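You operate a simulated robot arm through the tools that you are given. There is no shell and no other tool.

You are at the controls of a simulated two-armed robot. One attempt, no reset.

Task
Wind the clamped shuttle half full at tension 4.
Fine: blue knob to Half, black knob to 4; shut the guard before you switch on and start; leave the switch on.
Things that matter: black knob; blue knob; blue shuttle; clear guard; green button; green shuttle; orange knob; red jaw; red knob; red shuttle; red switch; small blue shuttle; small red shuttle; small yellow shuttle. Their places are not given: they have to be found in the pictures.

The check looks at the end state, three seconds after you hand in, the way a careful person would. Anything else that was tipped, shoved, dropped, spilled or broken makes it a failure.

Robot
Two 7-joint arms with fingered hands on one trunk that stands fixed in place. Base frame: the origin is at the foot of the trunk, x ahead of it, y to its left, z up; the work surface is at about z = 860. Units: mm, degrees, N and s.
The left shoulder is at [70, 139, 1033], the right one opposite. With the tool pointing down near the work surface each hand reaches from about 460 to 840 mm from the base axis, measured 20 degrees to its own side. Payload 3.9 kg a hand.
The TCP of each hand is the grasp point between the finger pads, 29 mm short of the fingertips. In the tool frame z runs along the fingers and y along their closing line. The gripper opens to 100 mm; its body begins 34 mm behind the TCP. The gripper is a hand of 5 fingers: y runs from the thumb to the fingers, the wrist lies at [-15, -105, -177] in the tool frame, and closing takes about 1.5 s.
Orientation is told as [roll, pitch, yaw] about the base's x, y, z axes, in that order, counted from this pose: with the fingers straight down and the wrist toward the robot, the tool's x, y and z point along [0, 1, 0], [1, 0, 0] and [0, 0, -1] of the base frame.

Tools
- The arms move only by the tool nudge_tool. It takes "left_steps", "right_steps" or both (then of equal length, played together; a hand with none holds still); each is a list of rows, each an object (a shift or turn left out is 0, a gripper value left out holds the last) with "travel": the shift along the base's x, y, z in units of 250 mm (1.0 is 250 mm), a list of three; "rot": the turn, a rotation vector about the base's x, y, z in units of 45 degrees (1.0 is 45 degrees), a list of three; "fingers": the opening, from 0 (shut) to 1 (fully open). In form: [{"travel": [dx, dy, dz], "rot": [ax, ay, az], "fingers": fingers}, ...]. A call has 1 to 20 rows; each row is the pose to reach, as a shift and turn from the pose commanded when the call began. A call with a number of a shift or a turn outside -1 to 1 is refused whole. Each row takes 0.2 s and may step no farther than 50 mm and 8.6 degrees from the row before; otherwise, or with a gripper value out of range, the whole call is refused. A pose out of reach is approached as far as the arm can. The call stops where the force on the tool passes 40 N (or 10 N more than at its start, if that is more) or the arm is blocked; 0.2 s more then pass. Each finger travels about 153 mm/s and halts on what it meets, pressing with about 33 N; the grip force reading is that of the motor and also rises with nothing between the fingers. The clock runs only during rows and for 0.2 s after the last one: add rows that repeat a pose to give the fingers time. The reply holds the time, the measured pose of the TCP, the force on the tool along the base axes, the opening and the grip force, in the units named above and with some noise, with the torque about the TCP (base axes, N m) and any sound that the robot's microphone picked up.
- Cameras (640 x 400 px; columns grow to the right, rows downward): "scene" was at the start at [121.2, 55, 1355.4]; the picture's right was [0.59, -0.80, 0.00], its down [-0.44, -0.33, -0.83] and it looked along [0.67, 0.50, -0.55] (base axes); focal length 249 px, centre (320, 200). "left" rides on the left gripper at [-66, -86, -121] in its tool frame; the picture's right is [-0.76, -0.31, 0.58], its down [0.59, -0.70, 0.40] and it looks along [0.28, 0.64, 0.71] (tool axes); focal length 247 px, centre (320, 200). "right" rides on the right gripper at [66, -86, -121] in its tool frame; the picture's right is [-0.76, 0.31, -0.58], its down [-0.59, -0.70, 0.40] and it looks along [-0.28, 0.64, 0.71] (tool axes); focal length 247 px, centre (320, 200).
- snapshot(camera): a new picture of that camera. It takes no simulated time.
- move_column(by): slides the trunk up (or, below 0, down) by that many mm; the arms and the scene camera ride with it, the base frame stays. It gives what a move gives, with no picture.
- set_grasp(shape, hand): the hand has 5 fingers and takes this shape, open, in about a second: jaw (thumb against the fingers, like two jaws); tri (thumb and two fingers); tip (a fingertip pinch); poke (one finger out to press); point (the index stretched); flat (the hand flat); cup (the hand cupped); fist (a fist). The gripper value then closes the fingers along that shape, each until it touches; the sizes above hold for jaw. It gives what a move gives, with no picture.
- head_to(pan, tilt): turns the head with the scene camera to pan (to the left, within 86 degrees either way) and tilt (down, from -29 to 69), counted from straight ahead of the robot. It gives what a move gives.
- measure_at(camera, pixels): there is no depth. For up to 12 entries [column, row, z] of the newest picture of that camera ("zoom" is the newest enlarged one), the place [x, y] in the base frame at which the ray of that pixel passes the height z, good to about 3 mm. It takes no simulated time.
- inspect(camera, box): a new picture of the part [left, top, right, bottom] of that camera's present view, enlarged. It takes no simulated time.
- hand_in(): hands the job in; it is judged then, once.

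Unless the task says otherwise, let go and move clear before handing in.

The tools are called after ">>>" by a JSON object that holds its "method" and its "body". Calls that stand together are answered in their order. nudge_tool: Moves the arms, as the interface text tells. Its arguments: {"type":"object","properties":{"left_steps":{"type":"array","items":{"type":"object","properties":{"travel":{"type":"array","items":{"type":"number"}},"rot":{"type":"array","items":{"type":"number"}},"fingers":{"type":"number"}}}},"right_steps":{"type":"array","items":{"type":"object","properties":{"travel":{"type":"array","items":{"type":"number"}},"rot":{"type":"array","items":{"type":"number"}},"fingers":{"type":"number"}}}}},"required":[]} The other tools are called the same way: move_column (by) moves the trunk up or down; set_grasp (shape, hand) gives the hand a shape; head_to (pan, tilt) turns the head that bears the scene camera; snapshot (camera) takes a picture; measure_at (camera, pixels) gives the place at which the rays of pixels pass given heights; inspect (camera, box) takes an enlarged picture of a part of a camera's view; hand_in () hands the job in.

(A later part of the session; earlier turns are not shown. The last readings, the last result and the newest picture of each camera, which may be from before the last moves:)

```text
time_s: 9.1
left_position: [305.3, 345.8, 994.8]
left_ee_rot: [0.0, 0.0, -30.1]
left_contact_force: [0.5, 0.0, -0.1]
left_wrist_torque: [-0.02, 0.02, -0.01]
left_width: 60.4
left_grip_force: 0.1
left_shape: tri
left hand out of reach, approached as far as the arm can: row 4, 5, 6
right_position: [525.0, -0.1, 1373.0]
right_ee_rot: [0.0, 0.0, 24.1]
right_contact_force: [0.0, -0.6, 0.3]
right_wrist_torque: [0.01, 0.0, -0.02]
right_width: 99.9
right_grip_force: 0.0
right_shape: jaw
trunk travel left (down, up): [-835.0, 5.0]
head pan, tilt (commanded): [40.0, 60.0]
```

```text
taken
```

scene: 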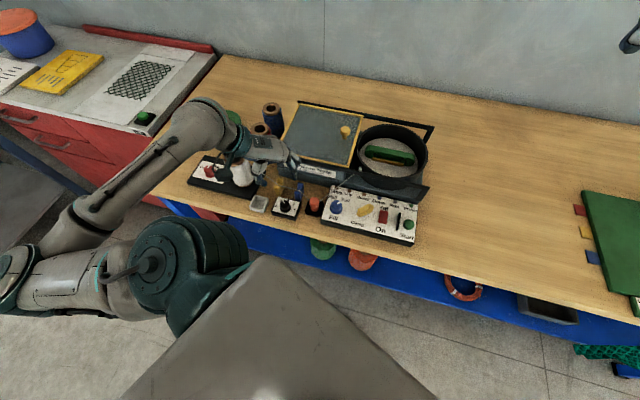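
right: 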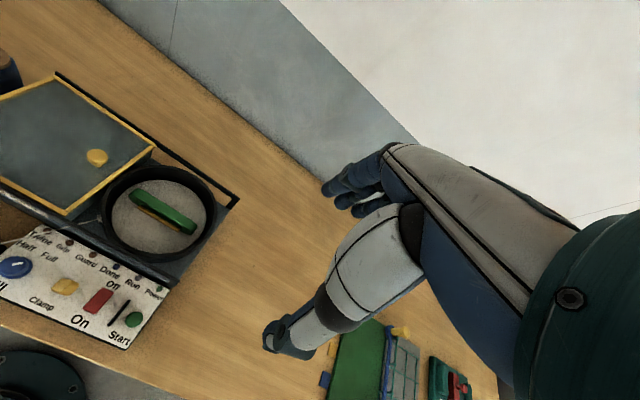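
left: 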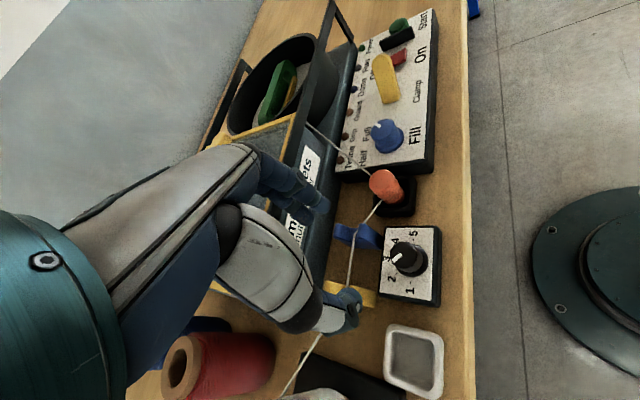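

The hand stopped at (305,346), 35 mm short, because the wrist is too near the shoulder at yaw −30. Turning toward −55 moves the wrist outward, so I'll rotate in place and see whether the commanded point is reached.

>>> {"method": "nudge_tool", "body": {"left_steps": [{"rot": [0, 0, -0.14]}, {"rot": [0, 0, -0.28]}, {"rot": [0, 0, -0.42]}, {"rot": [0, 0, -0.555]}]}}

>>> {"method": "snapshot", "body": {"camera": "left"}}

>>> {"method": "inspect", "body": {"camera": "scene", "box": [180, 90, 340, 230]}}

```text
time_s: 10.1
left_position: [306.1, 347.6, 994.8]
left_ee_rot: [-0.1, 0.0, -55.0]
left_contact_force: [0.1, -0.5, 0.4]
left_wrist_torque: [-0.04, -0.01, 0.03]
left_width: 60.3
left_grip_force: 0.1
left_shape: tri
right_position: [526.4, -0.1, 1374.3]
right_ee_rot: [-0.1, 0.0, 24.0]
right_contact_force: [0.2, 0.4, -0.3]
right_wrist_torque: [0.0, 0.03, 0.0]
right_width: 99.9
right_grip_force: 0.1
right_shape: jaw
trunk travel left (down, up): [-835.0, 5.0]
head pan, tilt (commanded): [40.0, 60.0]
```

```text
taken
```

left: 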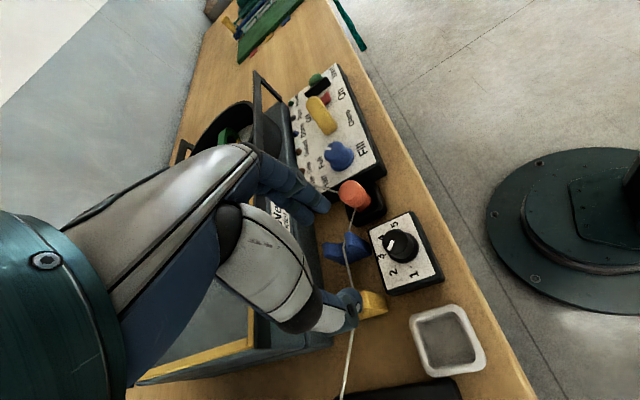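

```text
2.86 times, centred on (260, 160) of scene
```

zoom: 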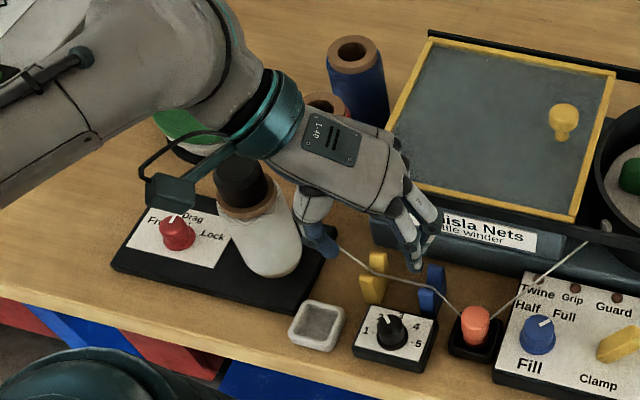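

The commanded pose now equals the actual one. The hand's camera mount looks near the white spool in the zoom (180,190 vs 240,180), so I'll measure the spool before moving on.

>>> {"method": "measure_at", "body": {"camera": "zoom", "pixels": [[275, 275, 875], [243, 178, 990], [243, 178, 1010], [250, 210, 970], [180, 190, 1100], [320, 240, 966], [320, 240, 980], [415, 260, 966], [430, 228, 966], [255, 265, 875]]}}

>>> {"method": "inspect", "body": {"camera": "left", "box": [230, 140, 450, 340]}}

```text
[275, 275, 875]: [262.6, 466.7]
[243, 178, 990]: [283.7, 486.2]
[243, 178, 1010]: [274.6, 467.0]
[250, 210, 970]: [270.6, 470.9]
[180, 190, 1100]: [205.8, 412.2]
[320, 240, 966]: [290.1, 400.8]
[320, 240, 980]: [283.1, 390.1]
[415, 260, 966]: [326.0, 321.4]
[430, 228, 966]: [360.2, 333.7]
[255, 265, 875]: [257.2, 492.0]
```

```text
2.00 times, centred on (340, 240) of left
```

zoom: 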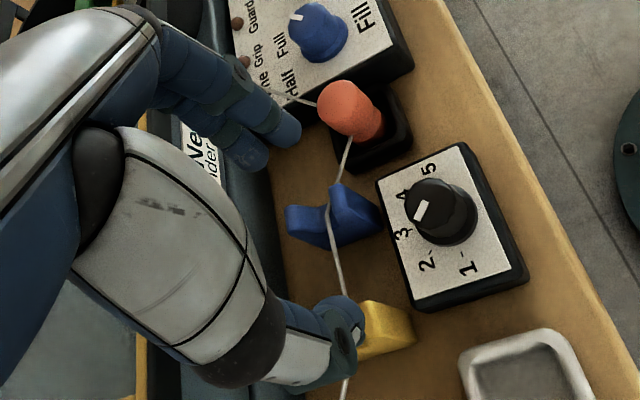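

The spool's top is around z 1005 at about (268,470), clear of the hand. I'll shift over the dial at z 1000 and test how far the hand can yaw clockwise there.

>>> {"method": "nudge_tool", "body": {"left_steps": [{"travel": [-0.045, -0.058, 0.02], "fingers": 0.5}, {"travel": [-0.092, -0.116, 0.02], "fingers": 0.5}]}}

>>> {"method": "nudge_tool", "body": {"left_steps": [{"rot": [0, 0, -0.18]}, {"rot": [0, 0, -0.36]}, {"rot": [0, 0, -0.54]}, {"rot": [0, 0, -0.72]}, {"rot": [0, 0, -0.9]}, {"rot": [0, 0, -1.0]}]}}

>>> {"method": "snapshot", "body": {"camera": "scene"}}

>>> {"method": "snapshot", "body": {"camera": "left"}}

```text
time_s: 10.7
left_position: [282.2, 316.4, 1002.3]
left_ee_rot: [0.1, -0.1, -54.8]
left_contact_force: [0.0, -0.5, 0.1]
left_wrist_torque: [0.01, -0.05, -0.01]
left_width: 50.3
left_grip_force: 0.1
left_shape: tri
right_position: [524.6, 0.8, 1375.1]
right_ee_rot: [0.1, 0.0, 24.0]
right_contact_force: [-0.1, 0.3, 0.8]
right_wrist_torque: [-0.03, 0.02, 0.0]
right_width: 99.8
right_grip_force: 0.0
right_shape: jaw
trunk travel left (down, up): [-835.0, 5.0]
head pan, tilt (commanded): [40.0, 60.0]
```

```text
time_s: 12.1
left_position: [280.9, 317.5, 1000.7]
left_ee_rot: [0.0, -0.1, -100.0]
left_contact_force: [0.8, 0.3, 1.3]
left_wrist_torque: [0.0, 0.02, -0.03]
left_width: 50.4
left_grip_force: 0.0
left_shape: tri
right_position: [525.0, -0.2, 1374.5]
right_ee_rot: [0.0, 0.0, 24.0]
right_contact_force: [1.4, -0.2, 0.3]
right_wrist_torque: [-0.02, 0.02, -0.01]
right_width: 99.8
right_grip_force: 0.1
right_shape: jaw
trunk travel left (down, up): [-835.0, 5.0]
head pan, tilt (commanded): [40.0, 60.0]
```

```text
taken
```

scene: 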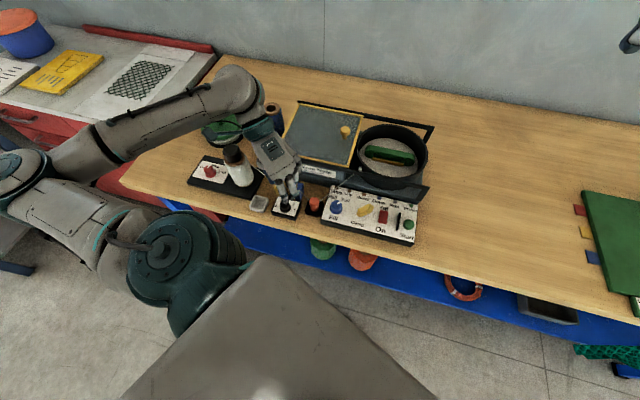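

```text
taken
```

left: 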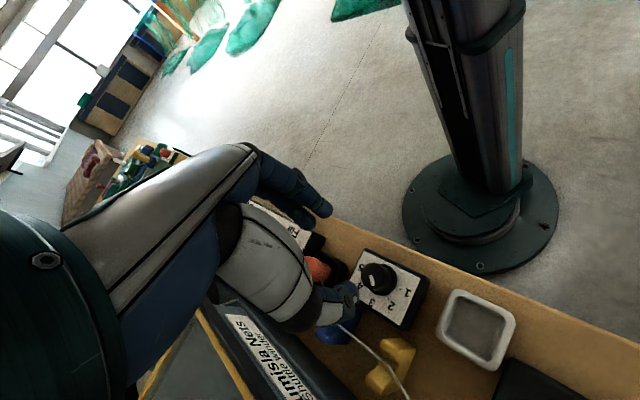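

Yaw −100 was reached with no contact. I'll zoom in to check the clearance between forearm, wrist and the white spool before lowering.

>>> {"method": "inspect", "body": {"camera": "scene", "box": [180, 90, 340, 230]}}

>>> {"method": "inspect", "body": {"camera": "left", "box": [260, 180, 500, 380]}}

```text
2.86 times, centred on (260, 160) of scene
```

zoom: 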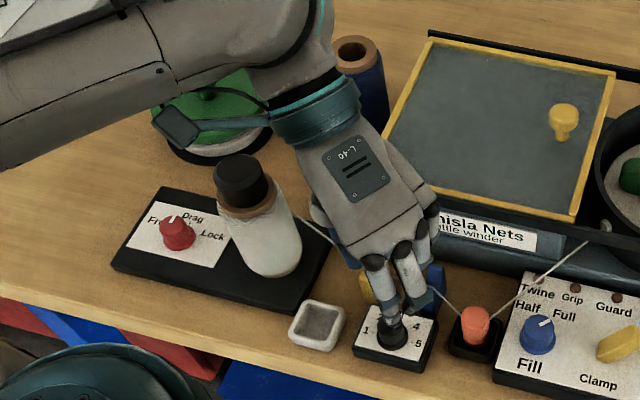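

```text
2.00 times, centred on (380, 280) of left
```

zoom: 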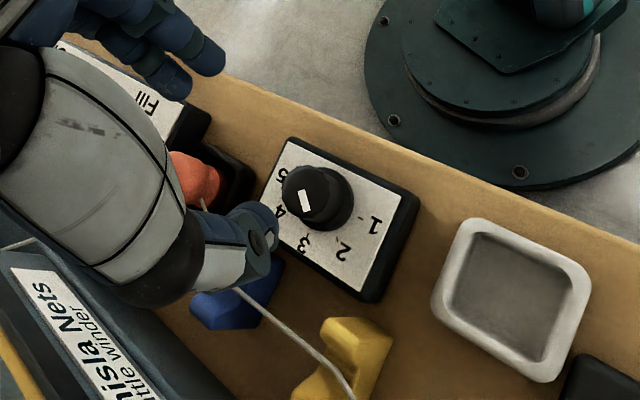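

There's good clearance. I'll test a further 40° of clockwise yaw at this height, so the whole 90° turn might fit in one grip.

>>> {"method": "nudge_tool", "body": {"left_steps": [{"rot": [0, 0, -0.18]}, {"rot": [0, 0, -0.36]}, {"rot": [0, 0, -0.54]}, {"rot": [0, 0, -0.72]}, {"rot": [0, 0, -0.89]}]}}

>>> {"method": "inspect", "body": {"camera": "scene", "box": [180, 90, 340, 230]}}

```text
time_s: 13.3
left_position: [282.7, 317.3, 1000.3]
left_ee_rot: [0.0, -0.1, -140.0]
left_contact_force: [-0.1, 0.3, 0.3]
left_wrist_torque: [0.0, -0.04, 0.03]
left_width: 50.2
left_grip_force: 0.0
left_shape: tri
right_position: [525.2, 0.9, 1373.6]
right_ee_rot: [0.0, 0.0, 24.1]
right_contact_force: [-0.3, 0.2, -0.3]
right_wrist_torque: [0.0, 0.0, -0.01]
right_width: 99.6
right_grip_force: 0.1
right_shape: jaw
trunk travel left (down, up): [-835.0, 5.0]
head pan, tilt (commanded): [40.0, 60.0]
```

```text
2.86 times, centred on (260, 160) of scene
```

zoom: 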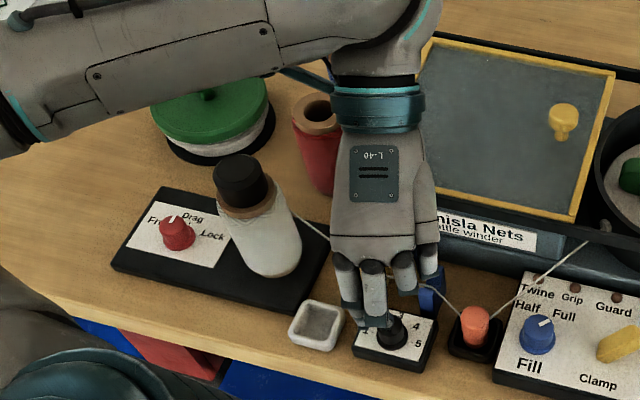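

Yaw −140 is reachable too, so one grip from −50 to −140 can turn the dial by 90°. I'll rotate back to −50 at this height first.

>>> {"method": "nudge_tool", "body": {"left_steps": [{"rot": [0, 0, 0.18]}, {"rot": [0, 0, 0.36]}, {"rot": [0, 0, 0.54]}, {"rot": [0, 0, 0.72]}, {"rot": [0, 0, 0.9]}, {"rot": [0, 0, 1.0]}]}}

>>> {"method": "nudge_tool", "body": {"left_steps": [{"travel": [0.001, 0.001, 0], "rot": [0, 0, 0.18]}, {"travel": [0.002, 0.002, 0], "rot": [0, 0, 0.36]}, {"travel": [0.003, 0.004, 0], "rot": [0, 0, 0.54]}, {"travel": [0.003, 0.004, 0], "rot": [0, 0, 0.72]}, {"travel": [0.003, 0.004, 0], "rot": [0, 0, 0.9]}, {"travel": [0.003, 0.004, 0], "rot": [0, 0, 1.0]}]}}

>>> {"method": "snapshot", "body": {"camera": "left"}}

>>> {"method": "inspect", "body": {"camera": "scene", "box": [240, 130, 350, 220]}}

```text
time_s: 14.7
left_position: [280.9, 318.1, 1001.7]
left_ee_rot: [0.0, 0.0, -94.9]
left_contact_force: [0.5, 0.0, -1.1]
left_wrist_torque: [0.0, 0.02, -0.03]
left_width: 50.3
left_grip_force: 0.0
left_shape: tri
right_position: [524.4, -0.1, 1373.5]
right_ee_rot: [0.0, 0.0, 24.0]
right_contact_force: [0.4, 0.0, 0.3]
right_wrist_torque: [0.02, 0.0, 0.02]
right_width: 99.9
right_grip_force: 0.1
right_shape: jaw
trunk travel left (down, up): [-835.0, 5.0]
head pan, tilt (commanded): [40.0, 60.0]
```

```text
time_s: 16.1
left_position: [283.9, 318.5, 1001.3]
left_ee_rot: [0.0, 0.1, -49.9]
left_contact_force: [0.4, -0.7, 0.3]
left_wrist_torque: [0.0, 0.01, 0.01]
left_width: 50.3
left_grip_force: 0.1
left_shape: tri
right_position: [524.1, 1.1, 1373.4]
right_ee_rot: [-0.1, 0.0, 24.0]
right_contact_force: [0.5, 0.0, -0.1]
right_wrist_torque: [0.0, 0.01, -0.02]
right_width: 100.0
right_grip_force: 0.0
right_shape: jaw
trunk travel left (down, up): [-835.0, 5.0]
head pan, tilt (commanded): [40.0, 60.0]
```

```text
taken
```

left: 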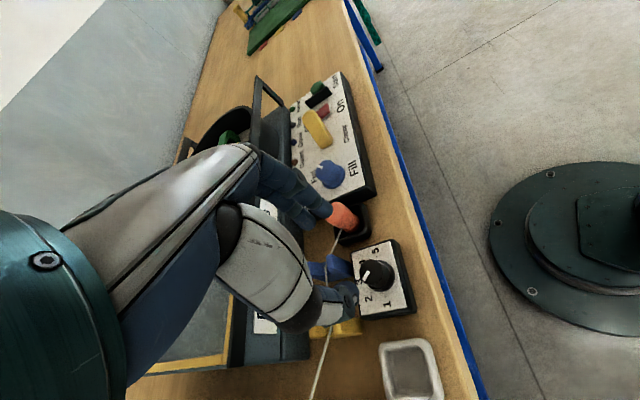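

```text
4.44 times, centred on (295, 175) of scene
```

zoom: 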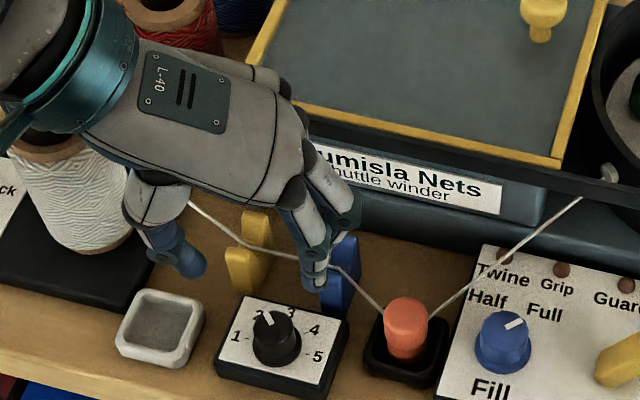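

The hand is centred over the dial knob in tri shape, with the thumb and fingers straddling it. I'll descend to TCP z about 932 and look.

>>> {"method": "nudge_tool", "body": {"left_steps": [{"travel": [0, 0, -0.1]}, {"travel": [0, 0, -0.2]}, {"travel": [0, 0, -0.276]}]}}

>>> {"method": "inspect", "body": {"camera": "left", "box": [220, 160, 460, 360]}}

>>> {"method": "inspect", "body": {"camera": "scene", "box": [240, 130, 350, 220]}}

```text
time_s: 16.9
left_position: [282.4, 320.8, 932.9]
left_ee_rot: [0.0, 0.1, -50.0]
left_contact_force: [0.0, 0.1, 0.8]
left_wrist_torque: [0.04, 0.03, 0.0]
left_width: 50.4
left_grip_force: 0.0
left_shape: tri
right_position: [525.6, 0.0, 1374.5]
right_ee_rot: [0.0, 0.0, 23.9]
right_contact_force: [-0.2, 0.2, 0.2]
right_wrist_torque: [-0.01, -0.01, 0.02]
right_width: 99.7
right_grip_force: 0.2
right_shape: jaw
trunk travel left (down, up): [-835.0, 5.0]
head pan, tilt (commanded): [40.0, 60.0]
```

```text
2.00 times, centred on (340, 260) of left
```

zoom: 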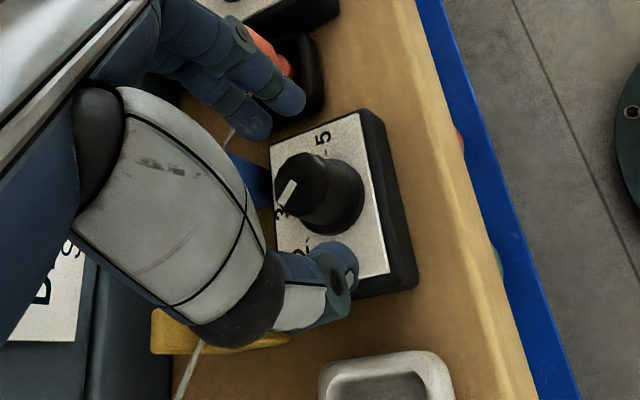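

```text
4.44 times, centred on (295, 175) of scene
```

zoom: 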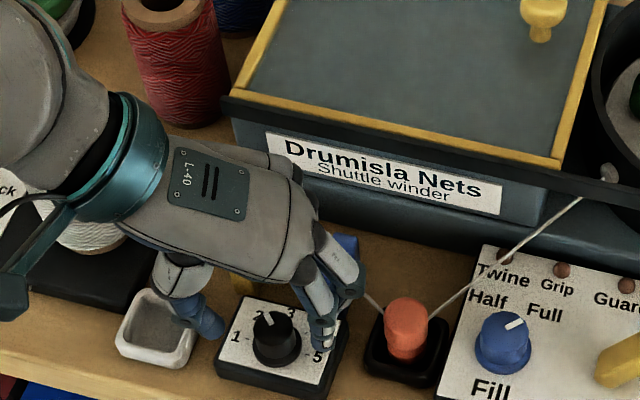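

The knob sits midway between the thumb tip (205,325) and the fingertips (322,340) in the scene zoom. I'll lower about 7 mm more and close the fingers on it.

>>> {"method": "nudge_tool", "body": {"left_steps": [{"travel": [0, 0, -0.03]}, {"travel": [0, 0, -0.03], "fingers": 0.3}, {"travel": [0, 0, -0.03], "fingers": 0.2}, {"travel": [0, 0, -0.03], "fingers": 0.1}, {"travel": [0, 0, -0.03], "fingers": 0.0}, {"travel": [0, 0, -0.03], "fingers": 0.0}, {"travel": [0, 0, -0.03], "fingers": 0.0}, {"travel": [0, 0, -0.03], "fingers": 0.0}]}}

>>> {"method": "inspect", "body": {"camera": "left", "box": [220, 160, 460, 360]}}

>>> {"method": "inspect", "body": {"camera": "scene", "box": [240, 130, 350, 220]}}

```text
time_s: 18.7
left_position: [282.8, 320.6, 924.8]
left_ee_rot: [0.0, 0.0, -50.0]
left_contact_force: [-3.2, -0.7, -4.3]
left_wrist_torque: [-0.01, 0.05, -0.05]
left_width: 13.3
left_grip_force: 33.3
left_shape: tri
right_position: [524.5, 1.4, 1374.4]
right_ee_rot: [-0.1, 0.1, 24.0]
right_contact_force: [-0.1, 0.2, 0.7]
right_wrist_torque: [-0.03, 0.02, -0.01]
right_width: 99.9
right_grip_force: 0.2
right_shape: jaw
trunk travel left (down, up): [-835.0, 5.0]
head pan, tilt (commanded): [40.0, 60.0]
```

```text
2.00 times, centred on (340, 260) of left
```

zoom: 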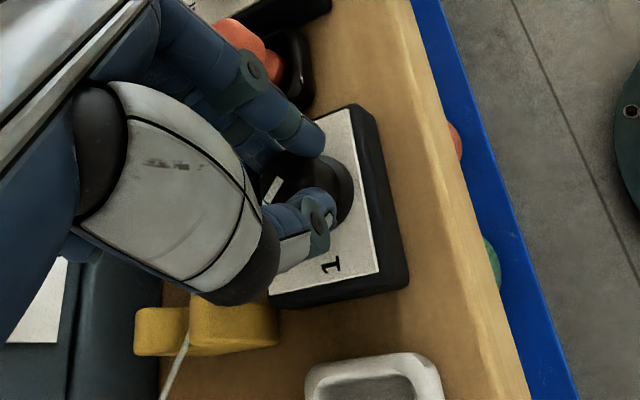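

```text
4.44 times, centred on (295, 175) of scene
```

zoom: 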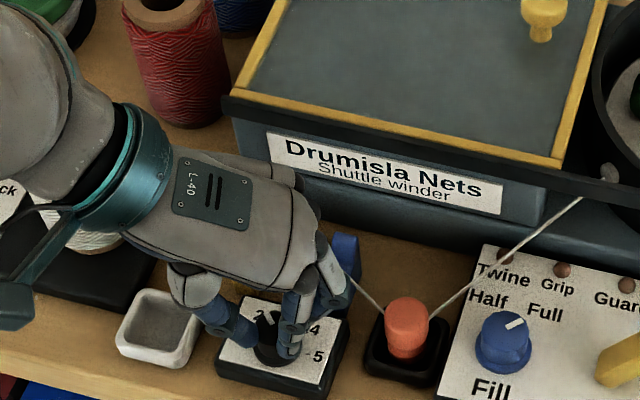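

The knob is gripped with width 13.3, grip 33 N and little side force. I'll turn clockwise about 43° and check the mark.

>>> {"method": "nudge_tool", "body": {"left_steps": [{"rot": [0, 0, -0.16]}, {"rot": [0, 0, -0.32]}, {"rot": [0, 0, -0.48]}, {"rot": [0, 0, -0.64]}, {"rot": [0, 0, -0.8]}, {"rot": [0, 0, -0.96]}]}}

>>> {"method": "inspect", "body": {"camera": "scene", "box": [260, 170, 340, 220]}}

>>> {"method": "inspect", "body": {"camera": "left", "box": [260, 180, 500, 380]}}

```text
time_s: 20.1
left_position: [284.1, 320.6, 924.2]
left_ee_rot: [0.1, 0.1, -93.2]
left_contact_force: [-1.0, 9.6, 7.2]
left_wrist_torque: [0.32, 0.02, 0.02]
left_width: 13.2
left_grip_force: 32.8
left_shape: tri
right_position: [524.6, 2.5, 1374.7]
right_ee_rot: [-0.1, 0.0, 23.9]
right_contact_force: [-0.2, -0.8, -1.1]
right_wrist_torque: [-0.01, -0.01, -0.02]
right_width: 99.8
right_grip_force: 0.0
right_shape: jaw
trunk travel left (down, up): [-835.0, 5.0]
head pan, tilt (commanded): [40.0, 60.0]
```

```text
8.00 times, centred on (300, 195) of scene
```

zoom: 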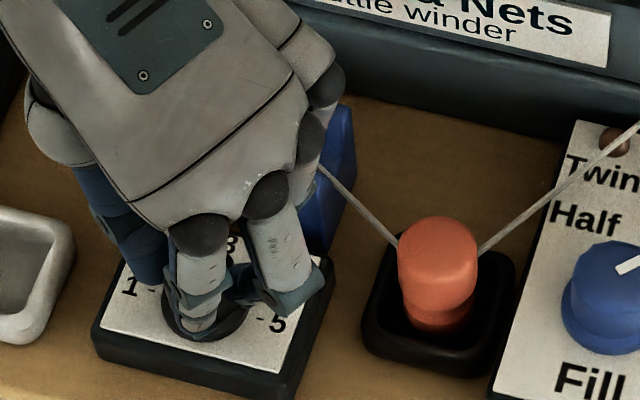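

```text
2.00 times, centred on (380, 280) of left
```

zoom: 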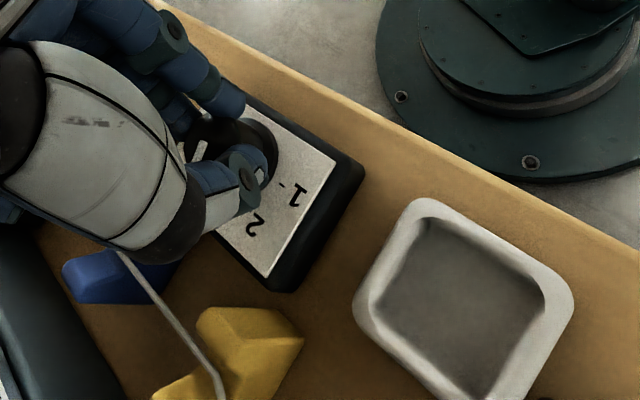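

The mark stays at the same spot in the hand's view, so the knob is turning with the hand. I'll turn the remaining 46° to ψ about −140.

>>> {"method": "nudge_tool", "body": {"left_steps": [{"rot": [0, 0, -0.16]}, {"rot": [0, 0, -0.32]}, {"rot": [0, 0, -0.48]}, {"rot": [0, 0, -0.64]}, {"rot": [0, 0, -0.8]}, {"rot": [0, 0, -0.96]}, {"rot": [0, 0, -1.0]}]}}

>>> {"method": "inspect", "body": {"camera": "scene", "box": [260, 170, 340, 220]}}

>>> {"method": "inspect", "body": {"camera": "left", "box": [260, 180, 500, 380]}}

```text
time_s: 21.7
left_position: [284.0, 319.3, 924.1]
left_ee_rot: [0.0, -0.1, -138.3]
left_contact_force: [5.9, 3.2, 0.2]
left_wrist_torque: [0.17, -0.15, -0.03]
left_width: 12.8
left_grip_force: 33.0
left_shape: tri
right_position: [526.3, 1.1, 1373.9]
right_ee_rot: [0.0, 0.1, 24.0]
right_contact_force: [-0.3, -0.5, 0.4]
right_wrist_torque: [0.01, -0.02, 0.01]
right_width: 99.7
right_grip_force: 0.1
right_shape: jaw
trunk travel left (down, up): [-835.0, 5.0]
head pan, tilt (commanded): [40.0, 60.0]
```

```text
8.00 times, centred on (300, 195) of scene
```

zoom: 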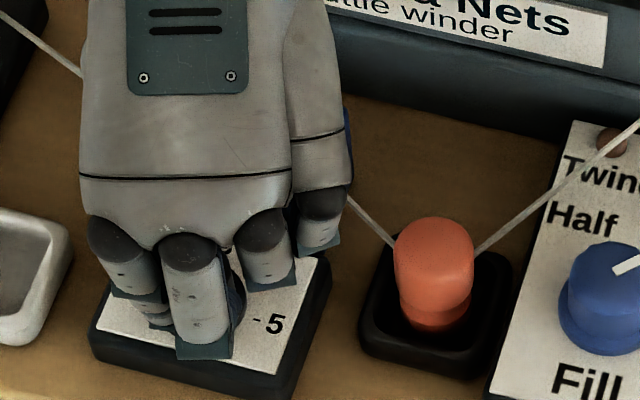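

```text
2.00 times, centred on (380, 280) of left
```

zoom: 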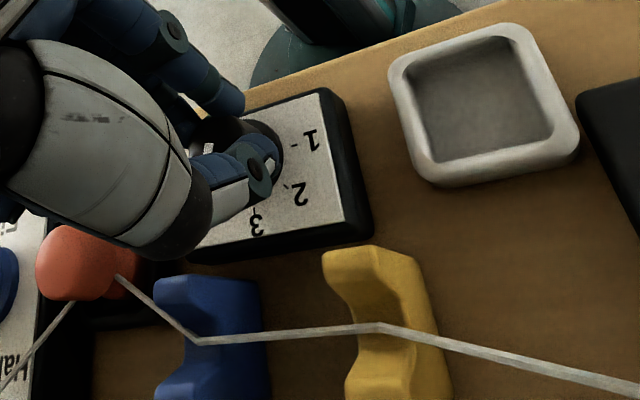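

The knob has followed the hand by about 88°. I'll open the fingers and lift straight up to see the mark.

>>> {"method": "nudge_tool", "body": {"left_steps": [{"fingers": 0.15}, {"fingers": 0.3}, {"fingers": 0.45}, {"fingers": 0.45}, {"travel": [0, 0, 0.1], "fingers": 0.45}, {"travel": [0, 0, 0.25], "fingers": 0.45}, {"travel": [0, 0, 0.4], "fingers": 0.45}]}}

>>> {"method": "inspect", "body": {"camera": "left", "box": [280, 190, 440, 310]}}

>>> {"method": "inspect", "body": {"camera": "scene", "box": [260, 170, 340, 220]}}

```text
time_s: 23.3
left_position: [283.3, 318.5, 1026.6]
left_ee_rot: [0.0, 0.0, -138.3]
left_contact_force: [-0.4, 0.4, 0.1]
left_wrist_torque: [0.02, 0.03, 0.0]
left_width: 44.7
left_grip_force: 0.1
left_shape: tri
right_position: [523.5, -0.9, 1372.8]
right_ee_rot: [0.0, 0.0, 24.0]
right_contact_force: [0.3, 0.2, 0.1]
right_wrist_torque: [-0.01, 0.02, 0.03]
right_width: 99.7
right_grip_force: 0.0
right_shape: jaw
trunk travel left (down, up): [-835.0, 5.0]
head pan, tilt (commanded): [40.0, 60.0]
```

```text
3.33 times, centred on (360, 250) of left
```

zoom: 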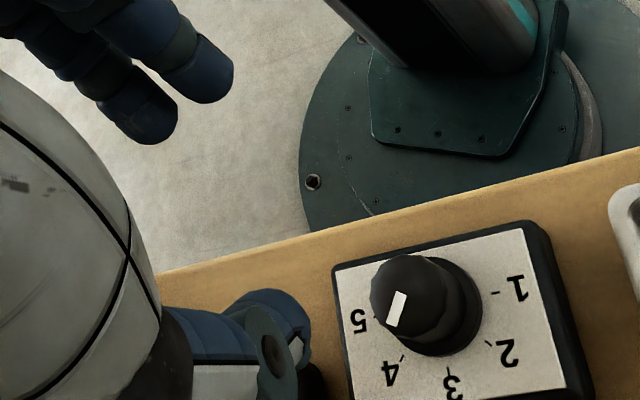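

```text
8.00 times, centred on (300, 195) of scene
```

zoom: 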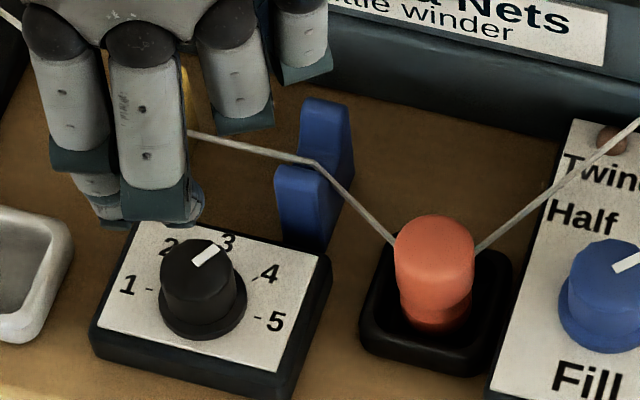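

The knob slipped a little: the mark is now between 3 and 4, nearer 4. I'll zoom tighter from both cameras to measure the remaining angle.

>>> {"method": "inspect", "body": {"camera": "scene", "box": [268, 195, 308, 220]}}

>>> {"method": "inspect", "body": {"camera": "left", "box": [360, 245, 430, 305]}}

```text
16.00 times, centred on (288, 208) of scene
```

zoom: 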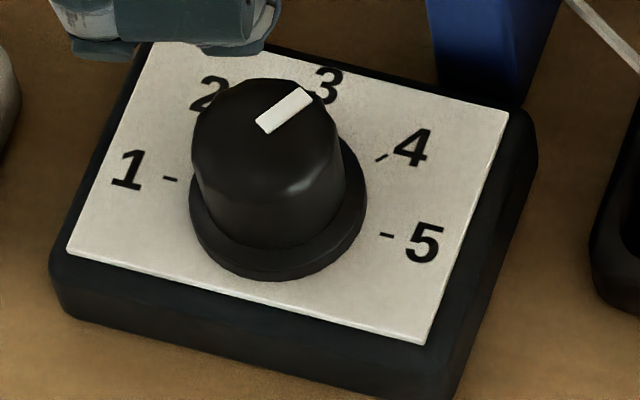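

```text
6.67 times, centred on (395, 275) of left
```

zoom: 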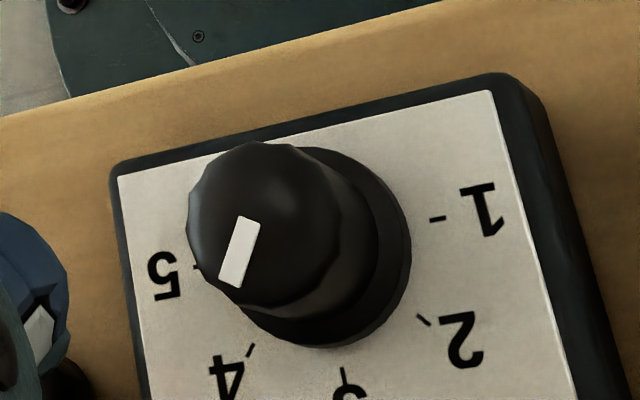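

By ray geometry the mark needs about 14° more clockwise to reach 4. I'll turn the open hand back to ψ about −115, descend and regrip.

>>> {"method": "nudge_tool", "body": {"left_steps": [{"rot": [0, 0, 0.18]}, {"rot": [0, 0, 0.36]}, {"travel": [0, 0, -0.12], "rot": [0, 0, 0.5]}, {"travel": [0, 0, -0.26], "rot": [0, 0, 0.5]}, {"travel": [0.002, 0.002, -0.404], "rot": [0, 0, 0.5]}, {"travel": [0.002, 0.002, -0.404], "rot": [0, 0, 0.5], "fingers": 0.3}, {"travel": [0.002, 0.002, -0.404], "rot": [0, 0, 0.5], "fingers": 0.2}, {"travel": [0.002, 0.002, -0.404], "rot": [0, 0, 0.5], "fingers": 0.1}, {"travel": [0.002, 0.002, -0.404], "rot": [0, 0, 0.5], "fingers": 0.0}, {"travel": [0.002, 0.002, -0.404], "rot": [0, 0, 0.5], "fingers": 0.0}, {"travel": [0.002, 0.002, -0.404], "rot": [0, 0, 0.5], "fingers": 0.0}]}}

>>> {"method": "inspect", "body": {"camera": "left", "box": [280, 190, 440, 310]}}

```text
time_s: 25.7
left_position: [282.8, 319.7, 923.5]
left_ee_rot: [-0.1, -0.2, -115.7]
left_contact_force: [-0.1, 6.2, -1.0]
left_wrist_torque: [0.18, -0.04, 0.0]
left_width: 10.1
left_grip_force: 32.5
left_shape: tri
right_position: [524.7, 1.7, 1374.0]
right_ee_rot: [-0.1, 0.0, 23.9]
right_contact_force: [0.1, 0.8, 0.4]
right_wrist_torque: [0.0, 0.04, 0.0]
right_width: 99.7
right_grip_force: 0.0
right_shape: jaw
trunk travel left (down, up): [-835.0, 5.0]
head pan, tilt (commanded): [40.0, 60.0]
```

```text
3.33 times, centred on (360, 250) of left
```

zoom: 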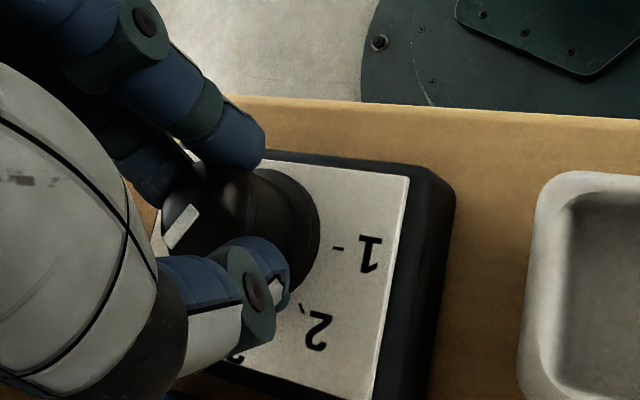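

Regripped with the mark visible at (182,227). I'll turn 15° clockwise, release and lift.

>>> {"method": "nudge_tool", "body": {"left_steps": [{"rot": [0, 0, -0.12]}, {"rot": [0, 0, -0.24]}, {"rot": [0, 0, -0.34]}, {"rot": [0, 0, -0.34]}, {"rot": [0, 0, -0.34], "fingers": 0.15}, {"rot": [0, 0, -0.34], "fingers": 0.3}, {"rot": [0, 0, -0.34], "fingers": 0.45}, {"rot": [0, 0, -0.34], "fingers": 0.45}, {"travel": [0, 0, 0.1], "rot": [0, 0, -0.34]}, {"travel": [0, 0, 0.25], "rot": [0, 0, -0.34]}, {"travel": [0, 0, 0.4], "rot": [0, 0, -0.34]}]}}

>>> {"method": "inspect", "body": {"camera": "scene", "box": [268, 195, 308, 220]}}

>>> {"method": "inspect", "body": {"camera": "left", "box": [350, 235, 450, 315]}}

```text
time_s: 28.1
left_position: [281.9, 319.3, 1024.5]
left_ee_rot: [0.1, 0.0, -131.0]
left_contact_force: [0.9, 0.1, 0.6]
left_wrist_torque: [0.0, 0.01, 0.02]
left_width: 44.7
left_grip_force: 0.2
left_shape: tri
right_position: [525.5, -0.4, 1374.5]
right_ee_rot: [0.0, 0.0, 24.0]
right_contact_force: [-0.1, -0.3, 1.1]
right_wrist_torque: [0.0, 0.0, 0.02]
right_width: 99.6
right_grip_force: 0.1
right_shape: jaw
trunk travel left (down, up): [-835.0, 5.0]
head pan, tilt (commanded): [40.0, 60.0]
```

```text
16.00 times, centred on (288, 208) of scene
```

zoom: 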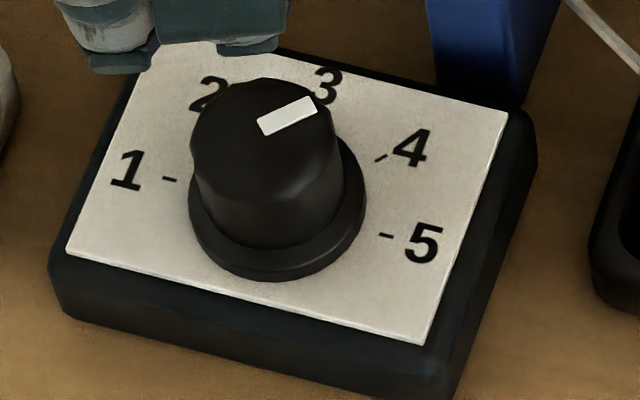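

```text
5.00 times, centred on (400, 275) of left
```

zoom: 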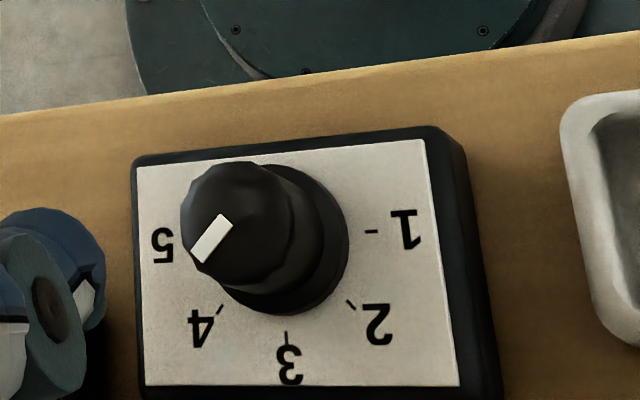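

The mark is now within a few degrees of 4: the scene geometry says 0° off and the left view about 6° short. I'll zoom harder to settle it.

>>> {"method": "inspect", "body": {"camera": "scene", "box": [276, 198, 300, 213]}}

>>> {"method": "inspect", "body": {"camera": "left", "box": [364, 262, 420, 307]}}

```text
16.00 times, centred on (288, 206) of scene
```

zoom: 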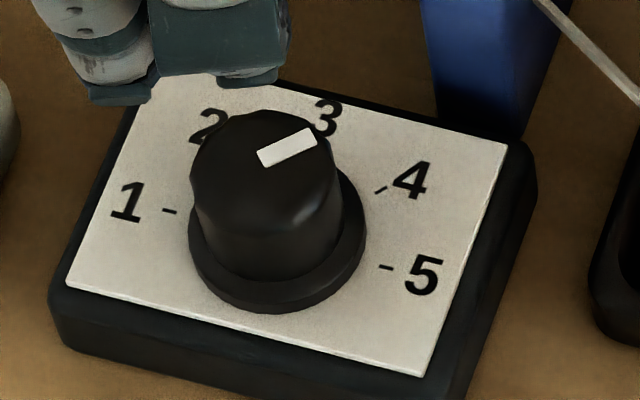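

```text
8.89 times, centred on (392, 284) of left
```

zoom: 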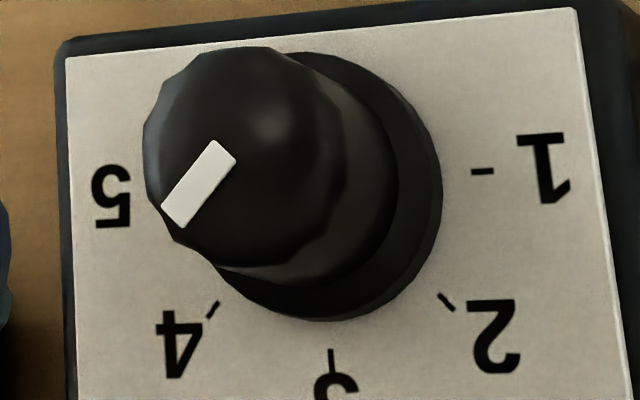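

Both views now agree the mark is on 4 within about 2°, so the dial is set. Next is the guard with the left hand: I'll lift, turn the yaw back toward −64 (thumb side left, to push the guard right) and move above the guard.

>>> {"method": "nudge_tool", "body": {"left_steps": [{"travel": [0, 0, 0.15]}, {"travel": [0.02, 0.02, 0.3], "rot": [0, 0, 0.12]}, {"travel": [0.06, 0.04, 0.42], "rot": [0, 0, 0.29]}, {"travel": [0.12, 0.06, 0.5], "rot": [0, 0, 0.46]}, {"travel": [0.2, 0.08, 0.55], "rot": [0, 0, 0.63]}, {"travel": [0.3, 0.1, 0.55], "rot": [0, 0, 0.8]}, {"travel": [0.4, 0.1, 0.55], "rot": [0, 0, 0.97]}]}}

>>> {"method": "nudge_tool", "body": {"left_steps": [{"travel": [0.1, 0, 0], "rot": [0, 0, 0.17]}, {"travel": [0.2, -0.03, 0], "rot": [0, 0, 0.34]}, {"travel": [0.3, -0.06, 0], "rot": [0, 0, 0.51]}]}}

>>> {"method": "snapshot", "body": {"camera": "left"}}

>>> {"method": "snapshot", "body": {"camera": "scene"}}

```text
time_s: 29.7
left_position: [383.9, 344.1, 1162.2]
left_ee_rot: [-0.1, -0.1, -87.2]
left_contact_force: [0.0, 0.8, -0.5]
left_wrist_torque: [0.02, 0.0, -0.02]
left_width: 44.7
left_grip_force: 0.1
left_shape: tri
right_position: [523.9, 0.8, 1373.1]
right_ee_rot: [-0.1, 0.1, 23.9]
right_contact_force: [0.3, -0.5, 0.6]
right_wrist_torque: [-0.04, -0.03, -0.02]
right_width: 99.9
right_grip_force: 0.0
right_shape: jaw
trunk travel left (down, up): [-835.0, 5.0]
head pan, tilt (commanded): [40.0, 60.0]
```

```text
time_s: 30.5
left_position: [459.9, 329.1, 1160.9]
left_ee_rot: [0.0, 0.0, -64.2]
left_contact_force: [0.4, -0.5, -0.1]
left_wrist_torque: [0.02, 0.02, 0.01]
left_width: 44.7
left_grip_force: 0.1
left_shape: tri
right_position: [525.2, 1.1, 1374.6]
right_ee_rot: [0.0, -0.1, 24.0]
right_contact_force: [-0.1, 0.6, 0.7]
right_wrist_torque: [-0.03, 0.02, -0.01]
right_width: 100.1
right_grip_force: 0.1
right_shape: jaw
trunk travel left (down, up): [-835.0, 5.0]
head pan, tilt (commanded): [40.0, 60.0]
```

```text
taken
```

left: 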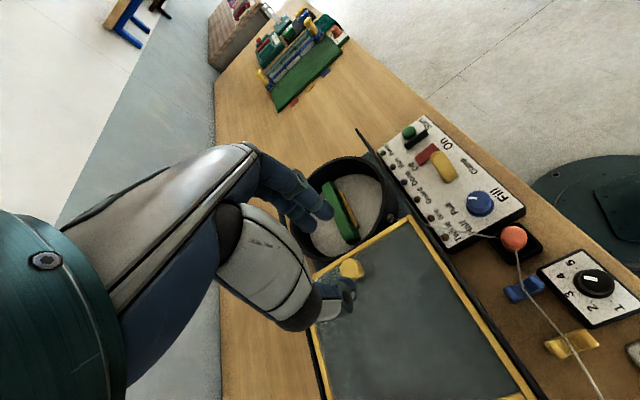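

```text
taken
```

scene: 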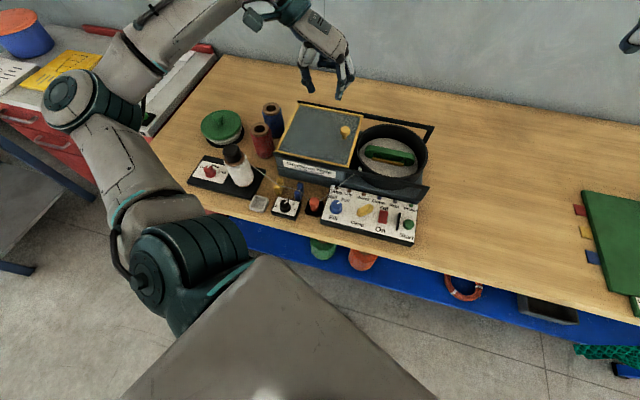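

The guard knob shows at (351,268) in the left view and (346,131) in the scene. I'll zoom on both and measure the knob, guard edges and drum rim to triangulate heights.

>>> {"method": "inspect", "body": {"camera": "scene", "box": [270, 95, 440, 200]}}

>>> {"method": "measure_at", "body": {"camera": "zoom", "pixels": [[284, 134, 960], [284, 134, 990], [280, 165, 950], [21, 212, 950], [296, 275, 950], [350, 80, 950], [105, 36, 950], [335, 240, 950], [588, 225, 950], [460, 115, 950], [600, 350, 950], [618, 125, 950]]}}

>>> {"method": "inspect", "body": {"camera": "left", "box": [280, 130, 540, 400]}}

>>> {"method": "inspect", "body": {"camera": "left", "box": [530, 240, 640, 330]}}

```text
3.76 times, centred on (355, 148) of scene
```

zoom: 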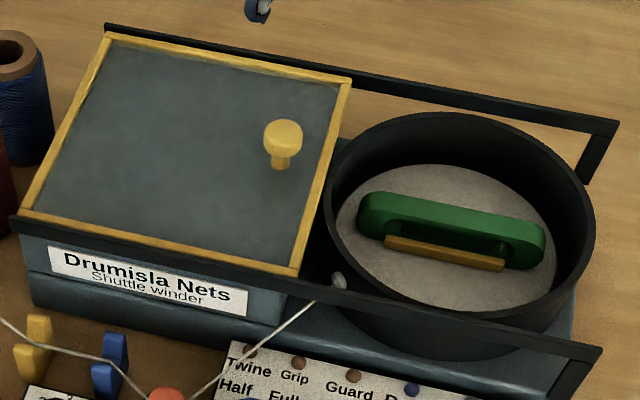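

```text
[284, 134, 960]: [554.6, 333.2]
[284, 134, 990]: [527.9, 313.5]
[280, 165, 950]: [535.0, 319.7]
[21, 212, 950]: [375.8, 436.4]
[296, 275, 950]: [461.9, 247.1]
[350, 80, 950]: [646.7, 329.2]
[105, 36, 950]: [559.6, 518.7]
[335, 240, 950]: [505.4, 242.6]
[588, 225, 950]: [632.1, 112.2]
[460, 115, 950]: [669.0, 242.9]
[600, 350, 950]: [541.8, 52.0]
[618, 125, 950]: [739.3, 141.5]
```

```text
1.48 times, centred on (410, 265) of left
```

zoom: 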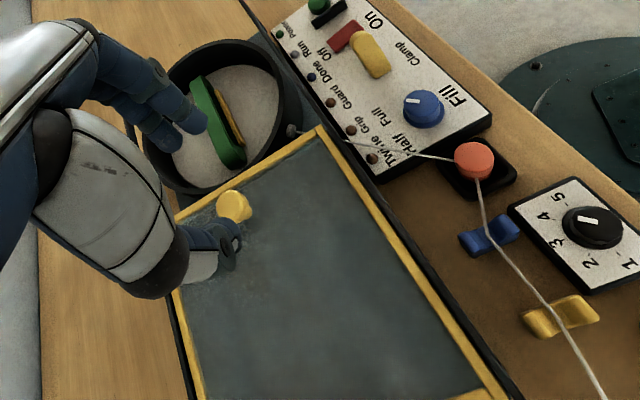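

```text
4.44 times, centred on (585, 285) of left
```

zoom: 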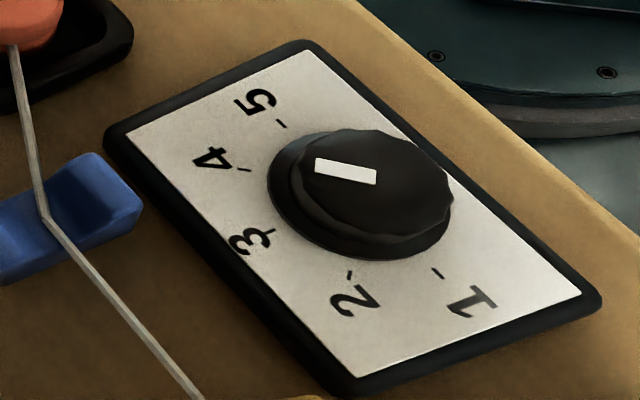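

The dial reads 4 from this third angle too. Now I'll triangulate the guard knob from the left camera.

>>> {"method": "inspect", "body": {"camera": "left", "box": [300, 220, 500, 340]}}

>>> {"method": "measure_at", "body": {"camera": "left", "pixels": [[351, 268, 960], [351, 268, 990], [410, 217, 950], [410, 217, 970], [319, 322, 950], [536, 396, 950], [398, 218, 950], [351, 264, 975]]}}

```text
3.20 times, centred on (400, 280) of left
```

zoom: 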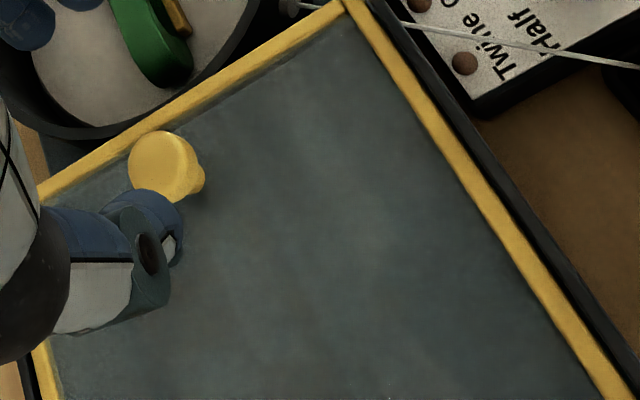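

```text
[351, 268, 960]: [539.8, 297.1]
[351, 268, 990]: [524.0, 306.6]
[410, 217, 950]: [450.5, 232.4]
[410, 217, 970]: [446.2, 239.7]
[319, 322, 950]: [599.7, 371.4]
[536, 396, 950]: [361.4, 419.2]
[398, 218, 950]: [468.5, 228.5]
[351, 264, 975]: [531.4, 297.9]
```

The knob top is at about (521,309,997), the guard plate about z 970, and the slide to close is about 200 mm along (0.43,−0.90). I'll move the hand over the knob and check before descending.

>>> {"method": "nudge_tool", "body": {"left_steps": [{"travel": [0.12, -0.04, 0]}, {"travel": [0.244, -0.08, -0.1]}, {"travel": [0.244, -0.08, -0.25]}, {"travel": [0.244, -0.08, -0.42]}]}}

>>> {"method": "inspect", "body": {"camera": "left", "box": [200, 120, 460, 340]}}

>>> {"method": "inspect", "body": {"camera": "scene", "box": [270, 75, 440, 180]}}

```text
time_s: 31.5
left_position: [521.6, 308.2, 1056.0]
left_ee_rot: [0.0, 0.0, -64.5]
left_contact_force: [0.3, 0.3, -0.8]
left_wrist_torque: [0.01, -0.01, 0.03]
left_width: 44.7
left_grip_force: 0.1
left_shape: tri
right_position: [526.4, 1.0, 1374.2]
right_ee_rot: [-0.1, -0.1, 24.0]
right_contact_force: [0.3, 0.1, 0.2]
right_wrist_torque: [0.03, 0.03, 0.01]
right_width: 99.7
right_grip_force: 0.1
right_shape: jaw
trunk travel left (down, up): [-835.0, 5.0]
head pan, tilt (commanded): [40.0, 60.0]
```

```text
1.82 times, centred on (330, 230) of left
```

zoom: 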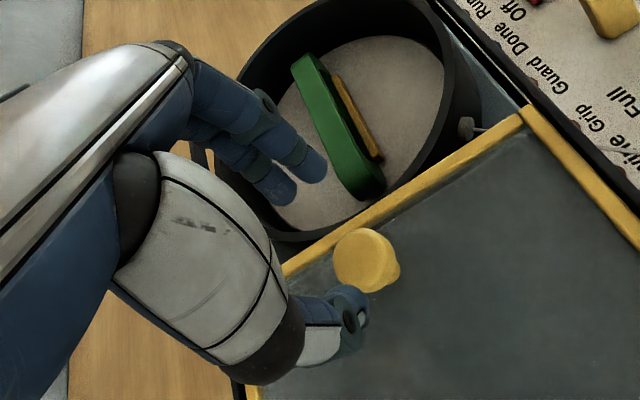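

```text
3.76 times, centred on (355, 128) of scene
```

zoom: 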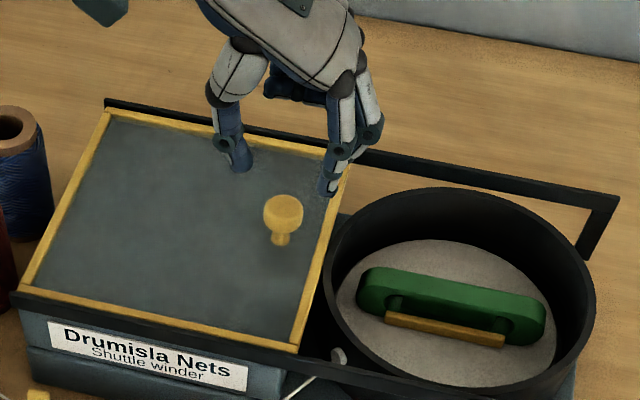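

The knob is centred between thumb and fingers: the ray at (355,263) gives under 2 mm offset in the tool frame. I'll descend to TCP z about 1007 and grip it.

>>> {"method": "nudge_tool", "body": {"left_steps": [{"travel": [0, 0, -0.1]}, {"travel": [0, 0, -0.19]}, {"travel": [0, 0, -0.19], "fingers": 0.3}, {"travel": [0, 0, -0.19], "fingers": 0.2}, {"travel": [0, 0, -0.19], "fingers": 0.1}, {"travel": [0, 0, -0.19], "fingers": 0.0}, {"travel": [0, 0, -0.19], "fingers": 0.0}, {"travel": [0, 0, -0.19], "fingers": 0.0}]}}

>>> {"method": "inspect", "body": {"camera": "left", "box": [200, 120, 460, 340]}}

>>> {"method": "inspect", "body": {"camera": "scene", "box": [270, 75, 440, 180]}}

```text
time_s: 33.3
left_position: [521.9, 309.7, 1010.4]
left_ee_rot: [-0.1, 0.0, -64.4]
left_contact_force: [-1.0, -1.3, -1.7]
left_wrist_torque: [-0.01, 0.03, -0.01]
left_width: 19.4
left_grip_force: 32.8
left_shape: tri
right_position: [525.0, -0.5, 1374.7]
right_ee_rot: [-0.1, 0.0, 24.0]
right_contact_force: [0.8, -0.1, -0.2]
right_wrist_torque: [0.0, 0.0, 0.01]
right_width: 99.8
right_grip_force: 0.1
right_shape: jaw
trunk travel left (down, up): [-835.0, 5.0]
head pan, tilt (commanded): [40.0, 60.0]
```

```text
1.82 times, centred on (330, 230) of left
```

zoom: 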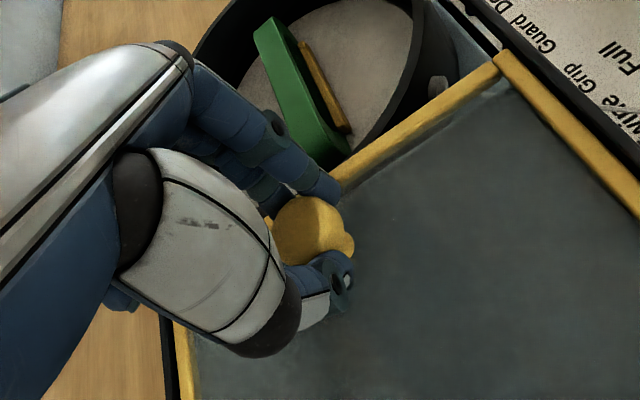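

```text
3.76 times, centred on (355, 128) of scene
```

zoom: 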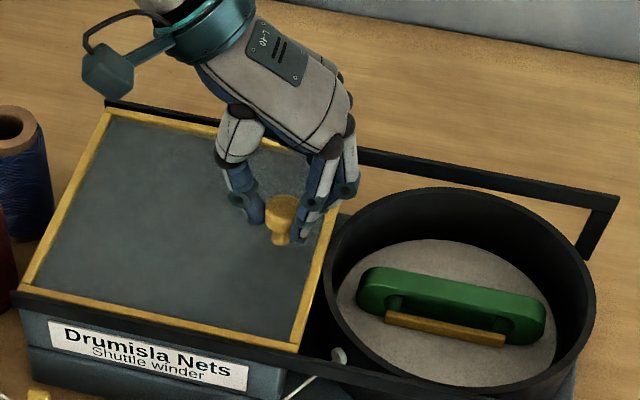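

The knob is held between thumb and fingers with low side forces. I'll test by dragging about 50 mm along the rails to the right.

>>> {"method": "nudge_tool", "body": {"left_steps": [{"travel": [0.0215, -0.0452, 0]}, {"travel": [0.043, -0.0903, 0]}, {"travel": [0.0645, -0.1355, 0]}, {"travel": [0.086, -0.1806, 0]}]}}

>>> {"method": "inspect", "body": {"camera": "scene", "box": [270, 75, 440, 180]}}

```text
time_s: 34.3
left_position: [541.9, 265.4, 1009.7]
left_ee_rot: [-0.1, 0.0, -64.3]
left_contact_force: [0.8, 1.3, 0.5]
left_wrist_torque: [0.06, 0.05, 0.03]
left_width: 19.3
left_grip_force: 32.7
left_shape: tri
right_position: [525.9, -1.0, 1373.1]
right_ee_rot: [0.1, 0.0, 24.0]
right_contact_force: [0.0, 0.2, -0.3]
right_wrist_torque: [0.0, 0.01, -0.01]
right_width: 99.9
right_grip_force: 0.1
right_shape: jaw
trunk travel left (down, up): [-835.0, 5.0]
head pan, tilt (commanded): [40.0, 60.0]
```

```text
3.76 times, centred on (355, 128) of scene
```

zoom: 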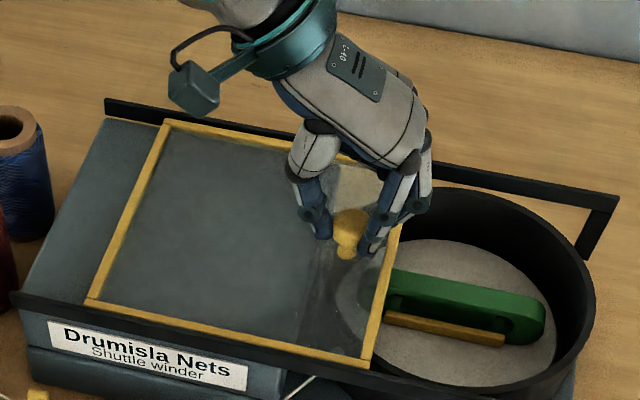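

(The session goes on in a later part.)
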